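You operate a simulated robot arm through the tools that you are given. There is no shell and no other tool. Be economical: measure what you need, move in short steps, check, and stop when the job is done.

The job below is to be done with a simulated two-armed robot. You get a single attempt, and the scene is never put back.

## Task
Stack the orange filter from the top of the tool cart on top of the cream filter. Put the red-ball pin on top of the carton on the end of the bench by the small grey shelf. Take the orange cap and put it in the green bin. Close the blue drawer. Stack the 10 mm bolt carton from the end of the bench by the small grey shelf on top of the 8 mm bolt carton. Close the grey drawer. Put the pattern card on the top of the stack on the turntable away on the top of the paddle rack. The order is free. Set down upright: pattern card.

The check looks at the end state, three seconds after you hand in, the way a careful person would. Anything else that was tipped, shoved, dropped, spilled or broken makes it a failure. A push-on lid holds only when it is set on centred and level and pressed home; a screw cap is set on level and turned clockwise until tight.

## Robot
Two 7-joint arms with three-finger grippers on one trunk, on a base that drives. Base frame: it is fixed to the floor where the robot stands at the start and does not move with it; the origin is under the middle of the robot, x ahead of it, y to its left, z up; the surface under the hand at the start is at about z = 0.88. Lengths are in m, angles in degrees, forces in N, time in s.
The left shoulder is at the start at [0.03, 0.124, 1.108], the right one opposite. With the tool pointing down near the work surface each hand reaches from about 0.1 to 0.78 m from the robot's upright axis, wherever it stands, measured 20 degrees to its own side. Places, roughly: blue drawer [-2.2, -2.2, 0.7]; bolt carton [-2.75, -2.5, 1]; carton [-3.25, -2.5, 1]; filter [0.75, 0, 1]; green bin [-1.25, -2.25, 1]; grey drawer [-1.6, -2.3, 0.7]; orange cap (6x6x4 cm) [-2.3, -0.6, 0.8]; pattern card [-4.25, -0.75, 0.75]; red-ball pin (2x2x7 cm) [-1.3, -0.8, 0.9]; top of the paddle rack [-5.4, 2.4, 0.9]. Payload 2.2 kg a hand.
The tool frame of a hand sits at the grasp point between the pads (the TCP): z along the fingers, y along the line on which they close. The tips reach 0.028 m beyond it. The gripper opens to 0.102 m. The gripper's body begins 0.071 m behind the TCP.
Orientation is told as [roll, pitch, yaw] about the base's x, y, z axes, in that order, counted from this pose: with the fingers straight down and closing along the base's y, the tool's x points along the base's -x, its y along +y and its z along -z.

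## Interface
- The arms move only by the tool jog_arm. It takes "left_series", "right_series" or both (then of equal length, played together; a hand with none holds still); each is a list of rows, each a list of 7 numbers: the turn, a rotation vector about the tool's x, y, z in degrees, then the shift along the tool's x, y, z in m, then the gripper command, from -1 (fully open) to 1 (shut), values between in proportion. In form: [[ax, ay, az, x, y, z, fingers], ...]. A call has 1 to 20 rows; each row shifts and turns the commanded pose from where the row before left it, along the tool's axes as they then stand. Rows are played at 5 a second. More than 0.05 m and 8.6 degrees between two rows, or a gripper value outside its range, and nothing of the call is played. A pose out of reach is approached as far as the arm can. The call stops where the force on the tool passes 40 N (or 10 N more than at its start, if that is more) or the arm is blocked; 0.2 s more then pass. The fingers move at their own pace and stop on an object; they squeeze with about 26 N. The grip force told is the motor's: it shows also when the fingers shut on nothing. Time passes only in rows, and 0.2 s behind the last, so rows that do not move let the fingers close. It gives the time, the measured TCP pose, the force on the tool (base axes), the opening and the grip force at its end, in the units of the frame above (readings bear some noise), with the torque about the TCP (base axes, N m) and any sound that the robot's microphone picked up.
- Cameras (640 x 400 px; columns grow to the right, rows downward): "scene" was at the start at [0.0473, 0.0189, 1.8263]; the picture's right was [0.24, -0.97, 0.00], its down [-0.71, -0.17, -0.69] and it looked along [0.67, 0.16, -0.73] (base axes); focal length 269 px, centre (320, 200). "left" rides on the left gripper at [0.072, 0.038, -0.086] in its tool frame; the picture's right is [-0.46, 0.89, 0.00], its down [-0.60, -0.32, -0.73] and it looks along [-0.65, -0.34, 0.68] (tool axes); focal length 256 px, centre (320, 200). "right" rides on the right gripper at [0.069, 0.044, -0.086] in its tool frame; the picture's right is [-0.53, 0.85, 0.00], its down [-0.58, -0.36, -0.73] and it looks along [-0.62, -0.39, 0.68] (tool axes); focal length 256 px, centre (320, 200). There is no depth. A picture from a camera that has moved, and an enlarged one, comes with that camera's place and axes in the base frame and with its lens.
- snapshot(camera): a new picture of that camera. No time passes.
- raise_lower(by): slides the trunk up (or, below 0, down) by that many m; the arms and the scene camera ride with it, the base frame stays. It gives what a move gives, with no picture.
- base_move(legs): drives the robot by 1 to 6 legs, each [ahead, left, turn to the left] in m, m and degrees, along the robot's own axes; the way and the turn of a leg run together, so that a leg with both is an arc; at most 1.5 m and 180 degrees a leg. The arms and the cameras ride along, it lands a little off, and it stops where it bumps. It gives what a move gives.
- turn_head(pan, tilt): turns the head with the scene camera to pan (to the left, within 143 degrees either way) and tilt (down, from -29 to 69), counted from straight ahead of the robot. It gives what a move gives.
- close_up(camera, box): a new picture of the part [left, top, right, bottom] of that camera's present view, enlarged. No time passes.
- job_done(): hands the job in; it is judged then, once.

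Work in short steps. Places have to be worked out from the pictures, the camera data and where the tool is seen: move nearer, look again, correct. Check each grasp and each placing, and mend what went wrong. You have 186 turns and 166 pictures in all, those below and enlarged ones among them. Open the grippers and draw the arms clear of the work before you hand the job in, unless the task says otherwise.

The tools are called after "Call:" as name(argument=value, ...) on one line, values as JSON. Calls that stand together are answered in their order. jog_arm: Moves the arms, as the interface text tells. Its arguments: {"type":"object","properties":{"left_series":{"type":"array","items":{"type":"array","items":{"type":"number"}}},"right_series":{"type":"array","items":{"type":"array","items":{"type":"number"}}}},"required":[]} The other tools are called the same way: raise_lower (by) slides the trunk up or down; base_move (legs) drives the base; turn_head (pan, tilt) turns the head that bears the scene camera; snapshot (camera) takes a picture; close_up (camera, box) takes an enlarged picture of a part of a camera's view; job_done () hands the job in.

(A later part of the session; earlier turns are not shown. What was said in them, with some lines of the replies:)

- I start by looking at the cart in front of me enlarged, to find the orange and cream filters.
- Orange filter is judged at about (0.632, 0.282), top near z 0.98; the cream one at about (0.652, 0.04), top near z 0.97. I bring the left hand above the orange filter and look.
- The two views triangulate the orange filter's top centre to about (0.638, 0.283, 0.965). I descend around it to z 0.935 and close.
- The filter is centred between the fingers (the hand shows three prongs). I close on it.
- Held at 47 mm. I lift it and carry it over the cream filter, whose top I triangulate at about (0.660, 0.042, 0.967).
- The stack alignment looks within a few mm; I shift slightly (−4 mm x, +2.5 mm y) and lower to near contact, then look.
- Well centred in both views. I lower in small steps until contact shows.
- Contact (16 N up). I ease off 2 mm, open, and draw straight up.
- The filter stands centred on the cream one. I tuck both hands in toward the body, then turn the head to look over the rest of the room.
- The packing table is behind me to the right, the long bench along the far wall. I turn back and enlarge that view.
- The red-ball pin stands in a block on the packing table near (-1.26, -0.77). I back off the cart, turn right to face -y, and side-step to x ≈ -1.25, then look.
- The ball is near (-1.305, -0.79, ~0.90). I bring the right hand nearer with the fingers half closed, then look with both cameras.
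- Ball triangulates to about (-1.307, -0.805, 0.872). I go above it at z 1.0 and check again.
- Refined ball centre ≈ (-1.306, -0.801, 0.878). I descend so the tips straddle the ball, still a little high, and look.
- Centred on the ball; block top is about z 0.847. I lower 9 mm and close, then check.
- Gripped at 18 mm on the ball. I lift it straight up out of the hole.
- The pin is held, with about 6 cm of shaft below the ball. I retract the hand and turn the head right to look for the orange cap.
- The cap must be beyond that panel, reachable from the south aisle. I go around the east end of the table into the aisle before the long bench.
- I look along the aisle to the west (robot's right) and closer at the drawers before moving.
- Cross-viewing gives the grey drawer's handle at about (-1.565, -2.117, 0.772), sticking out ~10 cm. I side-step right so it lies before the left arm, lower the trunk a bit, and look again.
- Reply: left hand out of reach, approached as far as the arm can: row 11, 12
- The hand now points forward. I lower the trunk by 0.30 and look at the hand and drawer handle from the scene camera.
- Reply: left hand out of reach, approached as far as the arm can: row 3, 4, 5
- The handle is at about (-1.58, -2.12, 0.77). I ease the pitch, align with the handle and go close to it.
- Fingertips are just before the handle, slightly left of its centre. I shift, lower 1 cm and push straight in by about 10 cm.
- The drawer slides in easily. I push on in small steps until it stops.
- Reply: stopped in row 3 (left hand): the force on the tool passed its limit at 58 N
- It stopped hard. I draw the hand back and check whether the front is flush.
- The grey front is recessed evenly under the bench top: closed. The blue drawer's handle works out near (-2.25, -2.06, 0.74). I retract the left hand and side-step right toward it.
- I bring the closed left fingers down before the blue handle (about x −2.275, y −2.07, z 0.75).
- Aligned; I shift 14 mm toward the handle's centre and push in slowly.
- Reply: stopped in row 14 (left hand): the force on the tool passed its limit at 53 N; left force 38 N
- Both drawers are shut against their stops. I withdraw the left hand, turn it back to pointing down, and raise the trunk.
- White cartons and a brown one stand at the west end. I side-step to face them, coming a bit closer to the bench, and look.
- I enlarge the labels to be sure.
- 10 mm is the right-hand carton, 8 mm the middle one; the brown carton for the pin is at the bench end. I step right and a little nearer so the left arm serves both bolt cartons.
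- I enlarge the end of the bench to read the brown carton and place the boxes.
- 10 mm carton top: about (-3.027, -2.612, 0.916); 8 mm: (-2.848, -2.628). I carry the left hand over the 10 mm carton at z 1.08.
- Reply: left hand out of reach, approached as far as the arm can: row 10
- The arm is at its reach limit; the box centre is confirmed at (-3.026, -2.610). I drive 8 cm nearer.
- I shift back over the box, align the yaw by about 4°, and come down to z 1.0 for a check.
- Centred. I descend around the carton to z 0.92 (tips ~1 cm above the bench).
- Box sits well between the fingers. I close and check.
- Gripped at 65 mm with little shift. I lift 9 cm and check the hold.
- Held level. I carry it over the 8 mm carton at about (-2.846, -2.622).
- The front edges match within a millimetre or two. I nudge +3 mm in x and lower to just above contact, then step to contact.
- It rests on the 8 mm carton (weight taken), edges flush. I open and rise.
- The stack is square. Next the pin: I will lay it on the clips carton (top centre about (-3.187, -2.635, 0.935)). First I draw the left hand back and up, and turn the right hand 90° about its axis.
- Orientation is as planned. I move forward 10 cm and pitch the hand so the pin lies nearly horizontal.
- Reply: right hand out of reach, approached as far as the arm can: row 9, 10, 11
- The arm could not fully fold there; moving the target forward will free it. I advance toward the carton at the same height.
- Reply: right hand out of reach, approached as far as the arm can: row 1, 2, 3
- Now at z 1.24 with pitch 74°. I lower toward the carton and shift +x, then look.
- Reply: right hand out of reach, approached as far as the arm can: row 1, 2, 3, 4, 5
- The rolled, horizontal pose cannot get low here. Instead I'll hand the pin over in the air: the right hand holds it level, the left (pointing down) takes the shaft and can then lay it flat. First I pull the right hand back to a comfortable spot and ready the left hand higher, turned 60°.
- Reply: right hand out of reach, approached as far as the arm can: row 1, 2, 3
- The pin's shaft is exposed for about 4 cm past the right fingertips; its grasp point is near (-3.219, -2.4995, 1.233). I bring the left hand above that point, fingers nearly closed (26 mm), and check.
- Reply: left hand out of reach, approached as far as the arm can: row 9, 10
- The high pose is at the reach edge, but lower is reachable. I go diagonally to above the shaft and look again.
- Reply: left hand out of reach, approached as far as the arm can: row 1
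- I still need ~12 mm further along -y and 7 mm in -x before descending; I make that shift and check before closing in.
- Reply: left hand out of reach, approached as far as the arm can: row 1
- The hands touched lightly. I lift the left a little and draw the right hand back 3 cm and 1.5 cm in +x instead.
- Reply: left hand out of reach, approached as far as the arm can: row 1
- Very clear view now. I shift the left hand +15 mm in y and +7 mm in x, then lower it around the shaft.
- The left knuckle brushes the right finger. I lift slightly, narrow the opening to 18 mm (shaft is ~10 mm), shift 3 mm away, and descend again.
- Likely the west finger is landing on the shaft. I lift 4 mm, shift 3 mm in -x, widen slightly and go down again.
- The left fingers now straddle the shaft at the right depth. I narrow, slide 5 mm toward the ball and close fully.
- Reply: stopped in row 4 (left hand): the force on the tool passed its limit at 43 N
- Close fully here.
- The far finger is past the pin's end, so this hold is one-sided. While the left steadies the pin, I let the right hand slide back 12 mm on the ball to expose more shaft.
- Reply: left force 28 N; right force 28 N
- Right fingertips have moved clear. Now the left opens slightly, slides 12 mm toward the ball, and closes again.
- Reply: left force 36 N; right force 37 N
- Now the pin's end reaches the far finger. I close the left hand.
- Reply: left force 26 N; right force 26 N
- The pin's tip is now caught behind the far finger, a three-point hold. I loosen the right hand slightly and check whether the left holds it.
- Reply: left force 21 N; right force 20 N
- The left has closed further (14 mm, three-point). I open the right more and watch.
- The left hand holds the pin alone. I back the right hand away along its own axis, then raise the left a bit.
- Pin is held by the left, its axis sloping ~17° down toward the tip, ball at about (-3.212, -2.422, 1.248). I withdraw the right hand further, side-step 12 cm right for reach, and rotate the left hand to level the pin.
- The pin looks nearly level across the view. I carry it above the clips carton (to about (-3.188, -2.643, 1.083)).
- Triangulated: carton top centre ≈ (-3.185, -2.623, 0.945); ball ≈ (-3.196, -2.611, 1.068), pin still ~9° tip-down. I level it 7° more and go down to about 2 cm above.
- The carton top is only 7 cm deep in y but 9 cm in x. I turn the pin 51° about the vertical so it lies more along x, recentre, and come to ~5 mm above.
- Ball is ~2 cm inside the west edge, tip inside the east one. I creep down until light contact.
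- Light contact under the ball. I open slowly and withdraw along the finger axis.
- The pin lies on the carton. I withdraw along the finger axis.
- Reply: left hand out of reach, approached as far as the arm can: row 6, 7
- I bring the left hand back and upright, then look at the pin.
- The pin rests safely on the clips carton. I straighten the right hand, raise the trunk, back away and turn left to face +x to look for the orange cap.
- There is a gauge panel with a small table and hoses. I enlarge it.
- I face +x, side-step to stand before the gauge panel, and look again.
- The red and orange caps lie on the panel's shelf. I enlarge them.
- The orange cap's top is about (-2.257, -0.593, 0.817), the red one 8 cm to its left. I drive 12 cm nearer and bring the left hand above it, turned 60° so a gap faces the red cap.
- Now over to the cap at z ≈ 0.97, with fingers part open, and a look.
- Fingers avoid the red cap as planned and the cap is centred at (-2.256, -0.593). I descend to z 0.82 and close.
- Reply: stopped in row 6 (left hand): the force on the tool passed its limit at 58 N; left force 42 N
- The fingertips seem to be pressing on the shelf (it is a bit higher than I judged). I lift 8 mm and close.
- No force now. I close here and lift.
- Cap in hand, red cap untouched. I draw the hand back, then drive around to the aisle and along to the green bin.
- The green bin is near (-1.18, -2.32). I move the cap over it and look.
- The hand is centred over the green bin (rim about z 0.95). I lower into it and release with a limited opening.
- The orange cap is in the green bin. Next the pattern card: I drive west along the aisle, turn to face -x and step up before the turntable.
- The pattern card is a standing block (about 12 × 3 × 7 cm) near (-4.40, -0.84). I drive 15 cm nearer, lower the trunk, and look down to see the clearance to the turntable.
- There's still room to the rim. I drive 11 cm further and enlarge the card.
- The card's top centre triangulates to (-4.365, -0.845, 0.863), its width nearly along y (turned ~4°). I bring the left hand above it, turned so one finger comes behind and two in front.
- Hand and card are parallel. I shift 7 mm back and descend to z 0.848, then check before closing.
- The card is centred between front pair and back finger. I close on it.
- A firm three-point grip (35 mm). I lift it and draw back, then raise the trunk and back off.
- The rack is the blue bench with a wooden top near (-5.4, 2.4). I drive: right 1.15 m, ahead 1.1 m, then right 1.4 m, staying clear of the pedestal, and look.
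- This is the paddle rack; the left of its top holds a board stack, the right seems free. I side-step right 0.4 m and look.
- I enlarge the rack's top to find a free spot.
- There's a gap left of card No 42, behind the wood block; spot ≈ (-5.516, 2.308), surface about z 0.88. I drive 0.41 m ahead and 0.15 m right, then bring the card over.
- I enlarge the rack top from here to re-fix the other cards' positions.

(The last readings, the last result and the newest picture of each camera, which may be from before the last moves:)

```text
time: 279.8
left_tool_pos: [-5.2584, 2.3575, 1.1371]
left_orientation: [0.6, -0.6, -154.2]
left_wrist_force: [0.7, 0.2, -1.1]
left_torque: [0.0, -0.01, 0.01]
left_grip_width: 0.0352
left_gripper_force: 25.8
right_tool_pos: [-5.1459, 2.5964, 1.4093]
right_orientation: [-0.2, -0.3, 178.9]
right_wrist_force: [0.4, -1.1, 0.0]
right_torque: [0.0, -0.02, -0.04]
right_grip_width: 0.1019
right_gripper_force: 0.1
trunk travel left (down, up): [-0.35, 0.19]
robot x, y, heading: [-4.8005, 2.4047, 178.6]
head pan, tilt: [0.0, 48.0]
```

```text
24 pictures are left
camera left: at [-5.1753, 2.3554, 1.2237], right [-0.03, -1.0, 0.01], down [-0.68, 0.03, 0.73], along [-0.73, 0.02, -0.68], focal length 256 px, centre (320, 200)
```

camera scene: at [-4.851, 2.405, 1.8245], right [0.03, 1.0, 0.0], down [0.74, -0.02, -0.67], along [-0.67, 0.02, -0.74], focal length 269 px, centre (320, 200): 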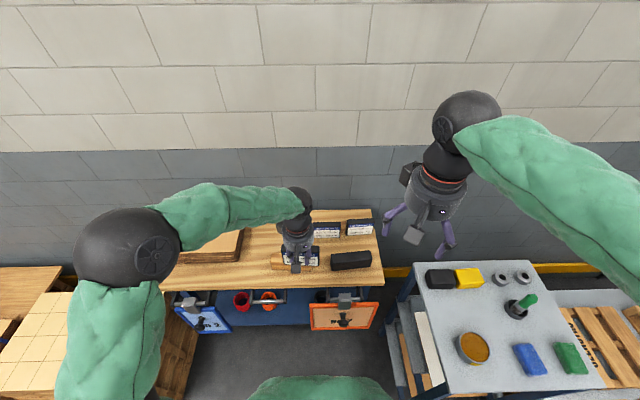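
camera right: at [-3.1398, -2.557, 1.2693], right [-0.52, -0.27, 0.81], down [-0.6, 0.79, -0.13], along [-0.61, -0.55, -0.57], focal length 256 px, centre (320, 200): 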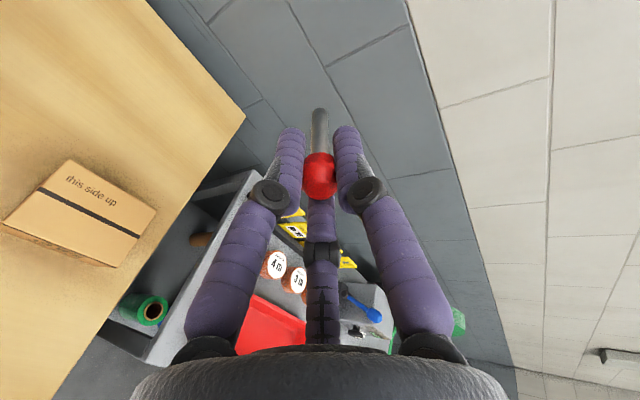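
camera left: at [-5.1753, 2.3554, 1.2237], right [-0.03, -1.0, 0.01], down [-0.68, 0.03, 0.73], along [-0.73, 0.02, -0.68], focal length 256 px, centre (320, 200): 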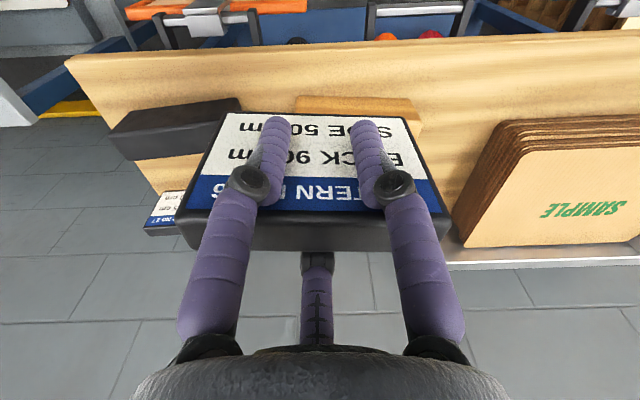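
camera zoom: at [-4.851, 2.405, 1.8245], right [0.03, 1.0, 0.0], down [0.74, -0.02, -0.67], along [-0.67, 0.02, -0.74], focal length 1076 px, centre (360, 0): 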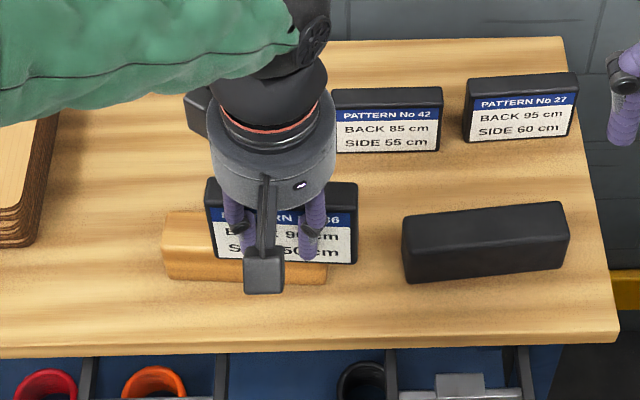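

Surface is about z 0.90; card 42's front is at (-5.463, 2.448). I take the spot TCP (-5.474, 2.31), straighten the card's yaw by 4.6°, and move above it.

Call:
jog_arm(left_series=[[0, 0, -4.6, 0, 0, 0, 1], [0, 0, 0, -0.042, -0.0136, 0.006, 1], [0, 0, 0, -0.042, -0.0136, 0.006, 1], [0, 0, 0, -0.042, -0.0136, 0.006, 1], [0, 0, 0, -0.042, -0.0136, 0.006, 1], [0, 0, 0, -0.042, -0.0136, 0.006, 1], [0, 0, 0, 0, 0, 0, 1]])

Call:
close_up(camera="scene", box=[230, 180, 390, 280])

Call:
snapshot(camera="left")

```text
time: 281.4
left_tool_pos: [-5.4732, 2.3087, 1.1089]
left_orientation: [0.6, -0.6, -149.7]
left_wrist_force: [-0.2, -0.2, -1.7]
left_torque: [0.02, 0.03, 0.02]
left_grip_width: 0.0349
left_gripper_force: 25.8
right_tool_pos: [-5.1434, 2.595, 1.4096]
right_orientation: [-0.2, -0.4, 178.8]
right_wrist_force: [0.2, 0.7, 0.0]
right_torque: [0.0, 0.06, -0.04]
right_grip_width: 0.1019
right_gripper_force: 0.1
trunk travel left (down, up): [-0.35, 0.19]
robot x, y, heading: [-4.806, 2.4064, 178.6]
head pan, tilt: [0.0, 48.0]
```

```text
4.00 times, centred on (310, 230) of scene
camera zoom: at [-4.8495, 2.4045, 1.8245], right [0.03, 1.0, 0.0], down [0.74, -0.02, -0.67], along [-0.67, 0.02, -0.74], focal length 1076 px, centre (360, 80)
```

zoom: 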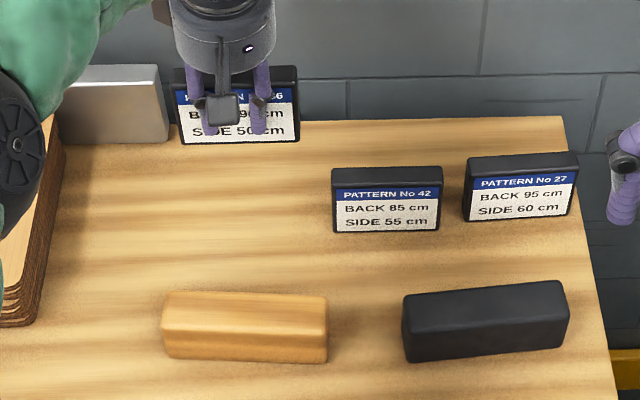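

```text
22 pictures are left
camera left: at [-5.391, 2.3142, 1.1953], right [0.05, -1.0, 0.01], down [-0.68, -0.02, 0.73], along [-0.73, -0.04, -0.68], focal length 256 px, centre (320, 200)
```

left: 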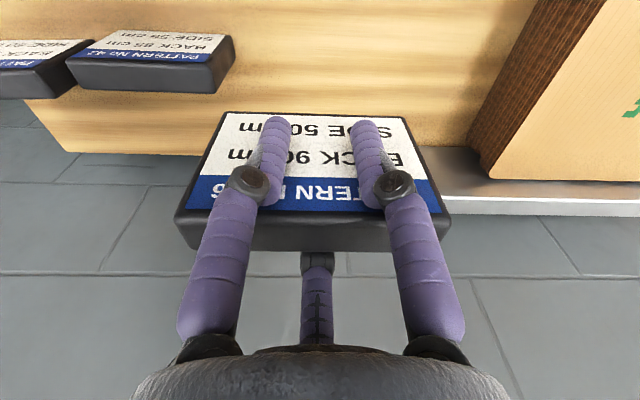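

The spot is clear on all sides. I lower to just above the surface, then creep.

Call:
jog_arm(left_series=[[0, 0, 0, 0, 0, 0.04, 1], [0, 0, 0, 0, 0, 0.04, 1], [0, 0, 0, 0, 0, 0.035, 1], [0, 0, 0, 0, 0, 0.005, 1], [0, 0, 0, 0, 0, 0, 1]])

Call:
close_up(camera="scene", box=[230, 180, 390, 280])

```text
time: 282.6
left_tool_pos: [-5.4745, 2.307, 0.9866]
left_orientation: [0.6, -0.6, -149.7]
left_wrist_force: [-1.0, -0.6, -1.2]
left_torque: [0.02, -0.03, 0.0]
left_grip_width: 0.0352
left_gripper_force: 25.7
right_tool_pos: [-5.1454, 2.5953, 1.4108]
right_orientation: [-0.3, -0.3, 178.8]
right_wrist_force: [0.0, -0.3, -0.2]
right_torque: [0.0, -0.02, 0.0]
right_grip_width: 0.102
right_gripper_force: 0.1
trunk travel left (down, up): [-0.35, 0.19]
robot x, y, heading: [-4.8007, 2.4054, 178.6]
head pan, tilt: [0.0, 48.0]
```

```text
4.00 times, centred on (310, 230) of scene
camera zoom: at [-4.8516, 2.4045, 1.8244], right [0.03, 1.0, 0.0], down [0.74, -0.02, -0.67], along [-0.67, 0.02, -0.74], focal length 1076 px, centre (360, 80)
```

zoom: 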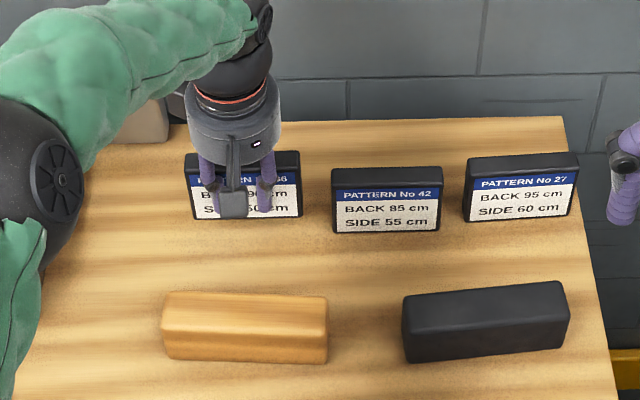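

About 2 cm remain. I creep down in small steps to contact.

Call:
jog_arm(left_series=[[0, 0, 0, 0, 0, 0.012, 1], [0, 0, 0, 0, 0, 0.003, 1], [0, 0, 0, 0, 0, 0.002, 1], [0, 0, 0, 0, 0, 0, 1]])

```text
time: 283.6
left_tool_pos: [-5.4745, 2.3061, 0.9719]
left_orientation: [0.7, -0.7, -149.7]
left_wrist_force: [0.1, -0.3, -0.6]
left_torque: [0.01, 0.0, -0.03]
left_grip_width: 0.0352
left_gripper_force: 25.6
right_tool_pos: [-5.1443, 2.5947, 1.4107]
right_orientation: [-0.3, -0.3, 178.9]
right_wrist_force: [-0.7, 0.9, -0.9]
right_torque: [-0.01, 0.05, 0.0]
right_grip_width: 0.1019
right_gripper_force: 0.0
trunk travel left (down, up): [-0.35, 0.19]
robot x, y, heading: [-4.8016, 2.4041, 178.3]
head pan, tilt: [0.0, 48.0]
```

Call:
jog_arm(left_series=[[0, 0, 0, 0, 0, 0.003, 1], [0, 0, 0, 0, 0, 0.003, 1], [0, 0, 0, 0, 0, 0, 1]])

```text
time: 284.4
left_tool_pos: [-5.4746, 2.3063, 0.9658]
left_orientation: [0.6, -0.5, -149.8]
left_wrist_force: [0.2, -0.8, -1.3]
left_torque: [0.01, 0.0, 0.0]
left_grip_width: 0.0356
left_gripper_force: 26.2
right_tool_pos: [-5.1444, 2.5963, 1.4099]
right_orientation: [-0.2, -0.3, 178.8]
right_wrist_force: [0.0, 0.1, 0.0]
right_torque: [0.03, 0.0, 0.01]
right_grip_width: 0.1019
right_gripper_force: 0.1
trunk travel left (down, up): [-0.35, 0.19]
robot x, y, heading: [-4.8018, 2.4025, 178.5]
head pan, tilt: [0.0, 48.0]
```

No contact yet at z 0.966; I continue creeping.

Call:
jog_arm(left_series=[[0, 0, 0, 0, 0, 0.003, 1], [0, 0, 0, 0, 0, 0.003, 1], [0, 0, 0, 0, 0, 0.002, 1], [0, 0, 0, 0, 0, 0, 1]])

Call:
close_up(camera="scene", box=[250, 200, 350, 262])

```text
time: 285.4
left_tool_pos: [-5.4746, 2.3059, 0.9574]
left_orientation: [0.6, -0.6, -149.7]
left_wrist_force: [1.4, -0.5, 1.3]
left_torque: [0.14, 0.0, -0.05]
left_grip_width: 0.0352
left_gripper_force: 26.2
right_tool_pos: [-5.1449, 2.5961, 1.4114]
right_orientation: [-0.2, -0.4, 178.9]
right_wrist_force: [-0.6, -0.3, 1.3]
right_torque: [0.0, 0.02, -0.01]
right_grip_width: 0.1018
right_gripper_force: 0.1
trunk travel left (down, up): [-0.35, 0.19]
robot x, y, heading: [-4.8031, 2.4029, 178.4]
head pan, tilt: [0.0, 48.0]
```

```text
6.40 times, centred on (300, 231) of scene
camera zoom: at [-4.8508, 2.4045, 1.8245], right [0.03, 1.0, 0.0], down [0.74, -0.02, -0.67], along [-0.67, 0.02, -0.74], focal length 1722 px, centre (448, 2)
```

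zoom: 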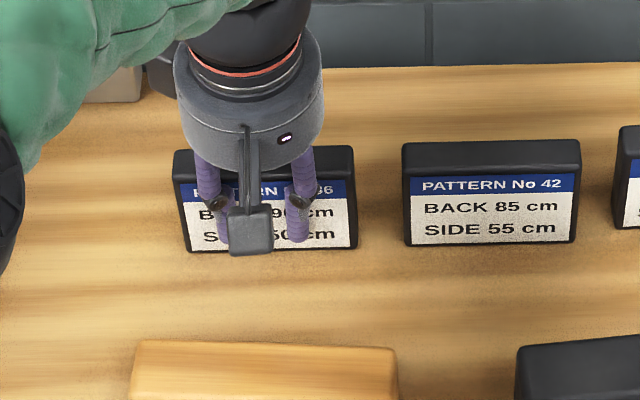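

First light contact. I press 1.5 mm further so it seats, then open and check before leaving.

Call:
jog_arm(left_series=[[0, 0, 0, 0, 0, 0.0012, 1], [0, 0, 0, 0, 0, 0, 1], [0, 0, 0, 0, 0, 0, 0.55], [0, 0, 0, 0, 0, 0, 0.4], [0, 0, 0, 0, 0, 0, 0.2], [0, 0, 0, 0, 0, 0, 0.1], [0, 0, 0, 0, 0, 0, 0.1]])

Call:
snapshot(camera="left")

```text
time: 287.0
left_tool_pos: [-5.4749, 2.3063, 0.9567]
left_orientation: [0.5, -0.6, -149.7]
left_wrist_force: [0.2, -0.3, 1.0]
left_torque: [0.01, -0.01, 0.01]
left_grip_width: 0.0457
left_gripper_force: 0.0
right_tool_pos: [-5.1444, 2.5947, 1.4104]
right_orientation: [-0.2, -0.3, 178.8]
right_wrist_force: [-0.4, -0.8, -0.3]
right_torque: [0.0, 0.01, 0.0]
right_grip_width: 0.1022
right_gripper_force: 0.1
trunk travel left (down, up): [-0.35, 0.19]
robot x, y, heading: [-4.8027, 2.4005, 178.4]
head pan, tilt: [0.0, 48.0]
```

```text
19 pictures are left
camera left: at [-5.3917, 2.3116, 1.0426], right [0.05, -1.0, 0.01], down [-0.68, -0.02, 0.73], along [-0.73, -0.04, -0.68], focal length 256 px, centre (320, 200)
```

left: 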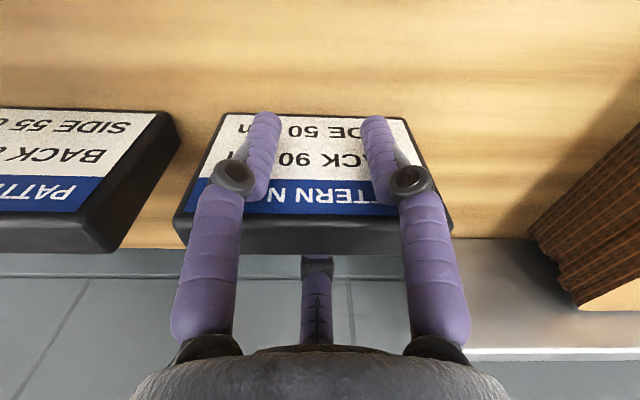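

The card stands free. I open a little more, rise straight up and draw back.

Call:
jog_arm(left_series=[[0, 0, 0, 0, 0, 0, -0.3], [0, 0, 0, 0, 0, 0, -0.4], [0, 0, 0, 0, 0, -0.02, -0.4], [0, 0, 0, 0, 0, -0.04, -0.4], [0, 0, 0, 0, 0, -0.04, -0.4], [0, 0, 0, 0, 0, -0.045, -0.4], [0, 0, 0, 0.04, 0.0235, -0.01, -0.7], [0, 0, 0, 0.04, 0.0235, 0, -1], [0, 0, 0, 0.04, 0.0235, 0, -1], [0, 0, 0, 0.04, 0.0235, 0, -1], [0, 0, 0, 0.04, 0.0235, 0, -1], [0, 0, 0, 0.04, 0.0235, 0, -1], [0, 0, 0, 0, 0, 0, -1]])

Call:
base_move(legs=[[-0.3, 0, 0]])

Call:
snapshot(camera="scene")

```text
time: 289.8
left_tool_pos: [-5.1963, 2.3101, 1.1088]
left_orientation: [0.7, -0.4, -149.6]
left_wrist_force: [0.5, -0.4, 0.1]
left_torque: [0.0, -0.01, 0.01]
left_grip_width: 0.102
left_gripper_force: 0.1
right_tool_pos: [-5.1448, 2.5956, 1.4099]
right_orientation: [-0.2, -0.4, 178.9]
right_wrist_force: [-0.7, -0.2, 0.3]
right_torque: [0.02, -0.04, -0.01]
right_grip_width: 0.1018
right_gripper_force: 0.1
trunk travel left (down, up): [-0.35, 0.19]
robot x, y, heading: [-4.8033, 2.4007, 178.6]
head pan, tilt: [0.0, 48.0]
```

```text
time: 291.8
left_tool_pos: [-4.8967, 2.2997, 1.1096]
left_orientation: [0.6, -0.6, -149.5]
left_wrist_force: [0.0, -0.2, 0.1]
left_torque: [0.01, 0.02, -0.03]
left_grip_width: 0.1018
left_gripper_force: 0.1
right_tool_pos: [-4.8464, 2.5871, 1.4107]
right_orientation: [-0.2, -0.3, 179.0]
right_wrist_force: [0.0, 0.2, 0.5]
right_torque: [0.0, 0.03, 0.01]
right_grip_width: 0.1018
right_gripper_force: 0.0
trunk travel left (down, up): [-0.35, 0.19]
robot x, y, heading: [-4.5085, 2.3987, 178.7]
head pan, tilt: [0.0, 48.0]
```

```text
18 pictures are left
camera scene: at [-4.5524, 2.397, 1.8245], right [0.02, 1.0, 0.0], down [0.74, -0.02, -0.67], along [-0.67, 0.02, -0.74], focal length 269 px, centre (320, 200)
```

scene: 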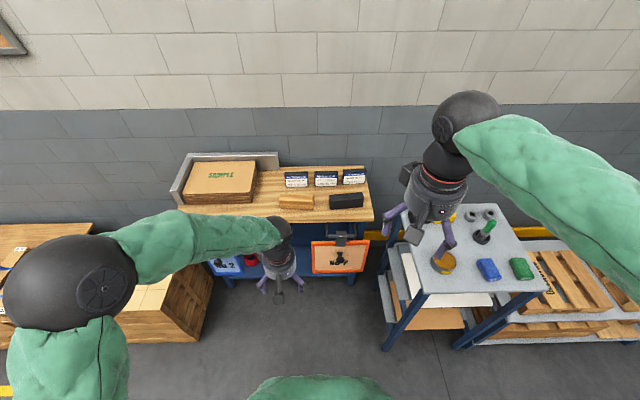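

The card stands upright in line with the others, the stacks, pin, cap and drawers were all verified, and both hands are open and clear. I hand the job in.

Call:
job_done()

```text
The job is handed in.
```

I finished all seven tasks and handed the job in. I checked each placing with the cameras right after setting it down:

- **Filters:** the orange filter is stacked on the cream one.
- **Red-ball pin:** it lies flat on the clips carton at the end of the bench.
- **Orange cap:** it is in the green bin.
- **Drawers:** the blue and grey drawers were each pushed in until they stopped hard.
- **Bolt cartons:** the 10 mm carton is stacked on the 8 mm one.
- **Pattern card:** it stands upright on top of the paddle rack, next to card No 42.
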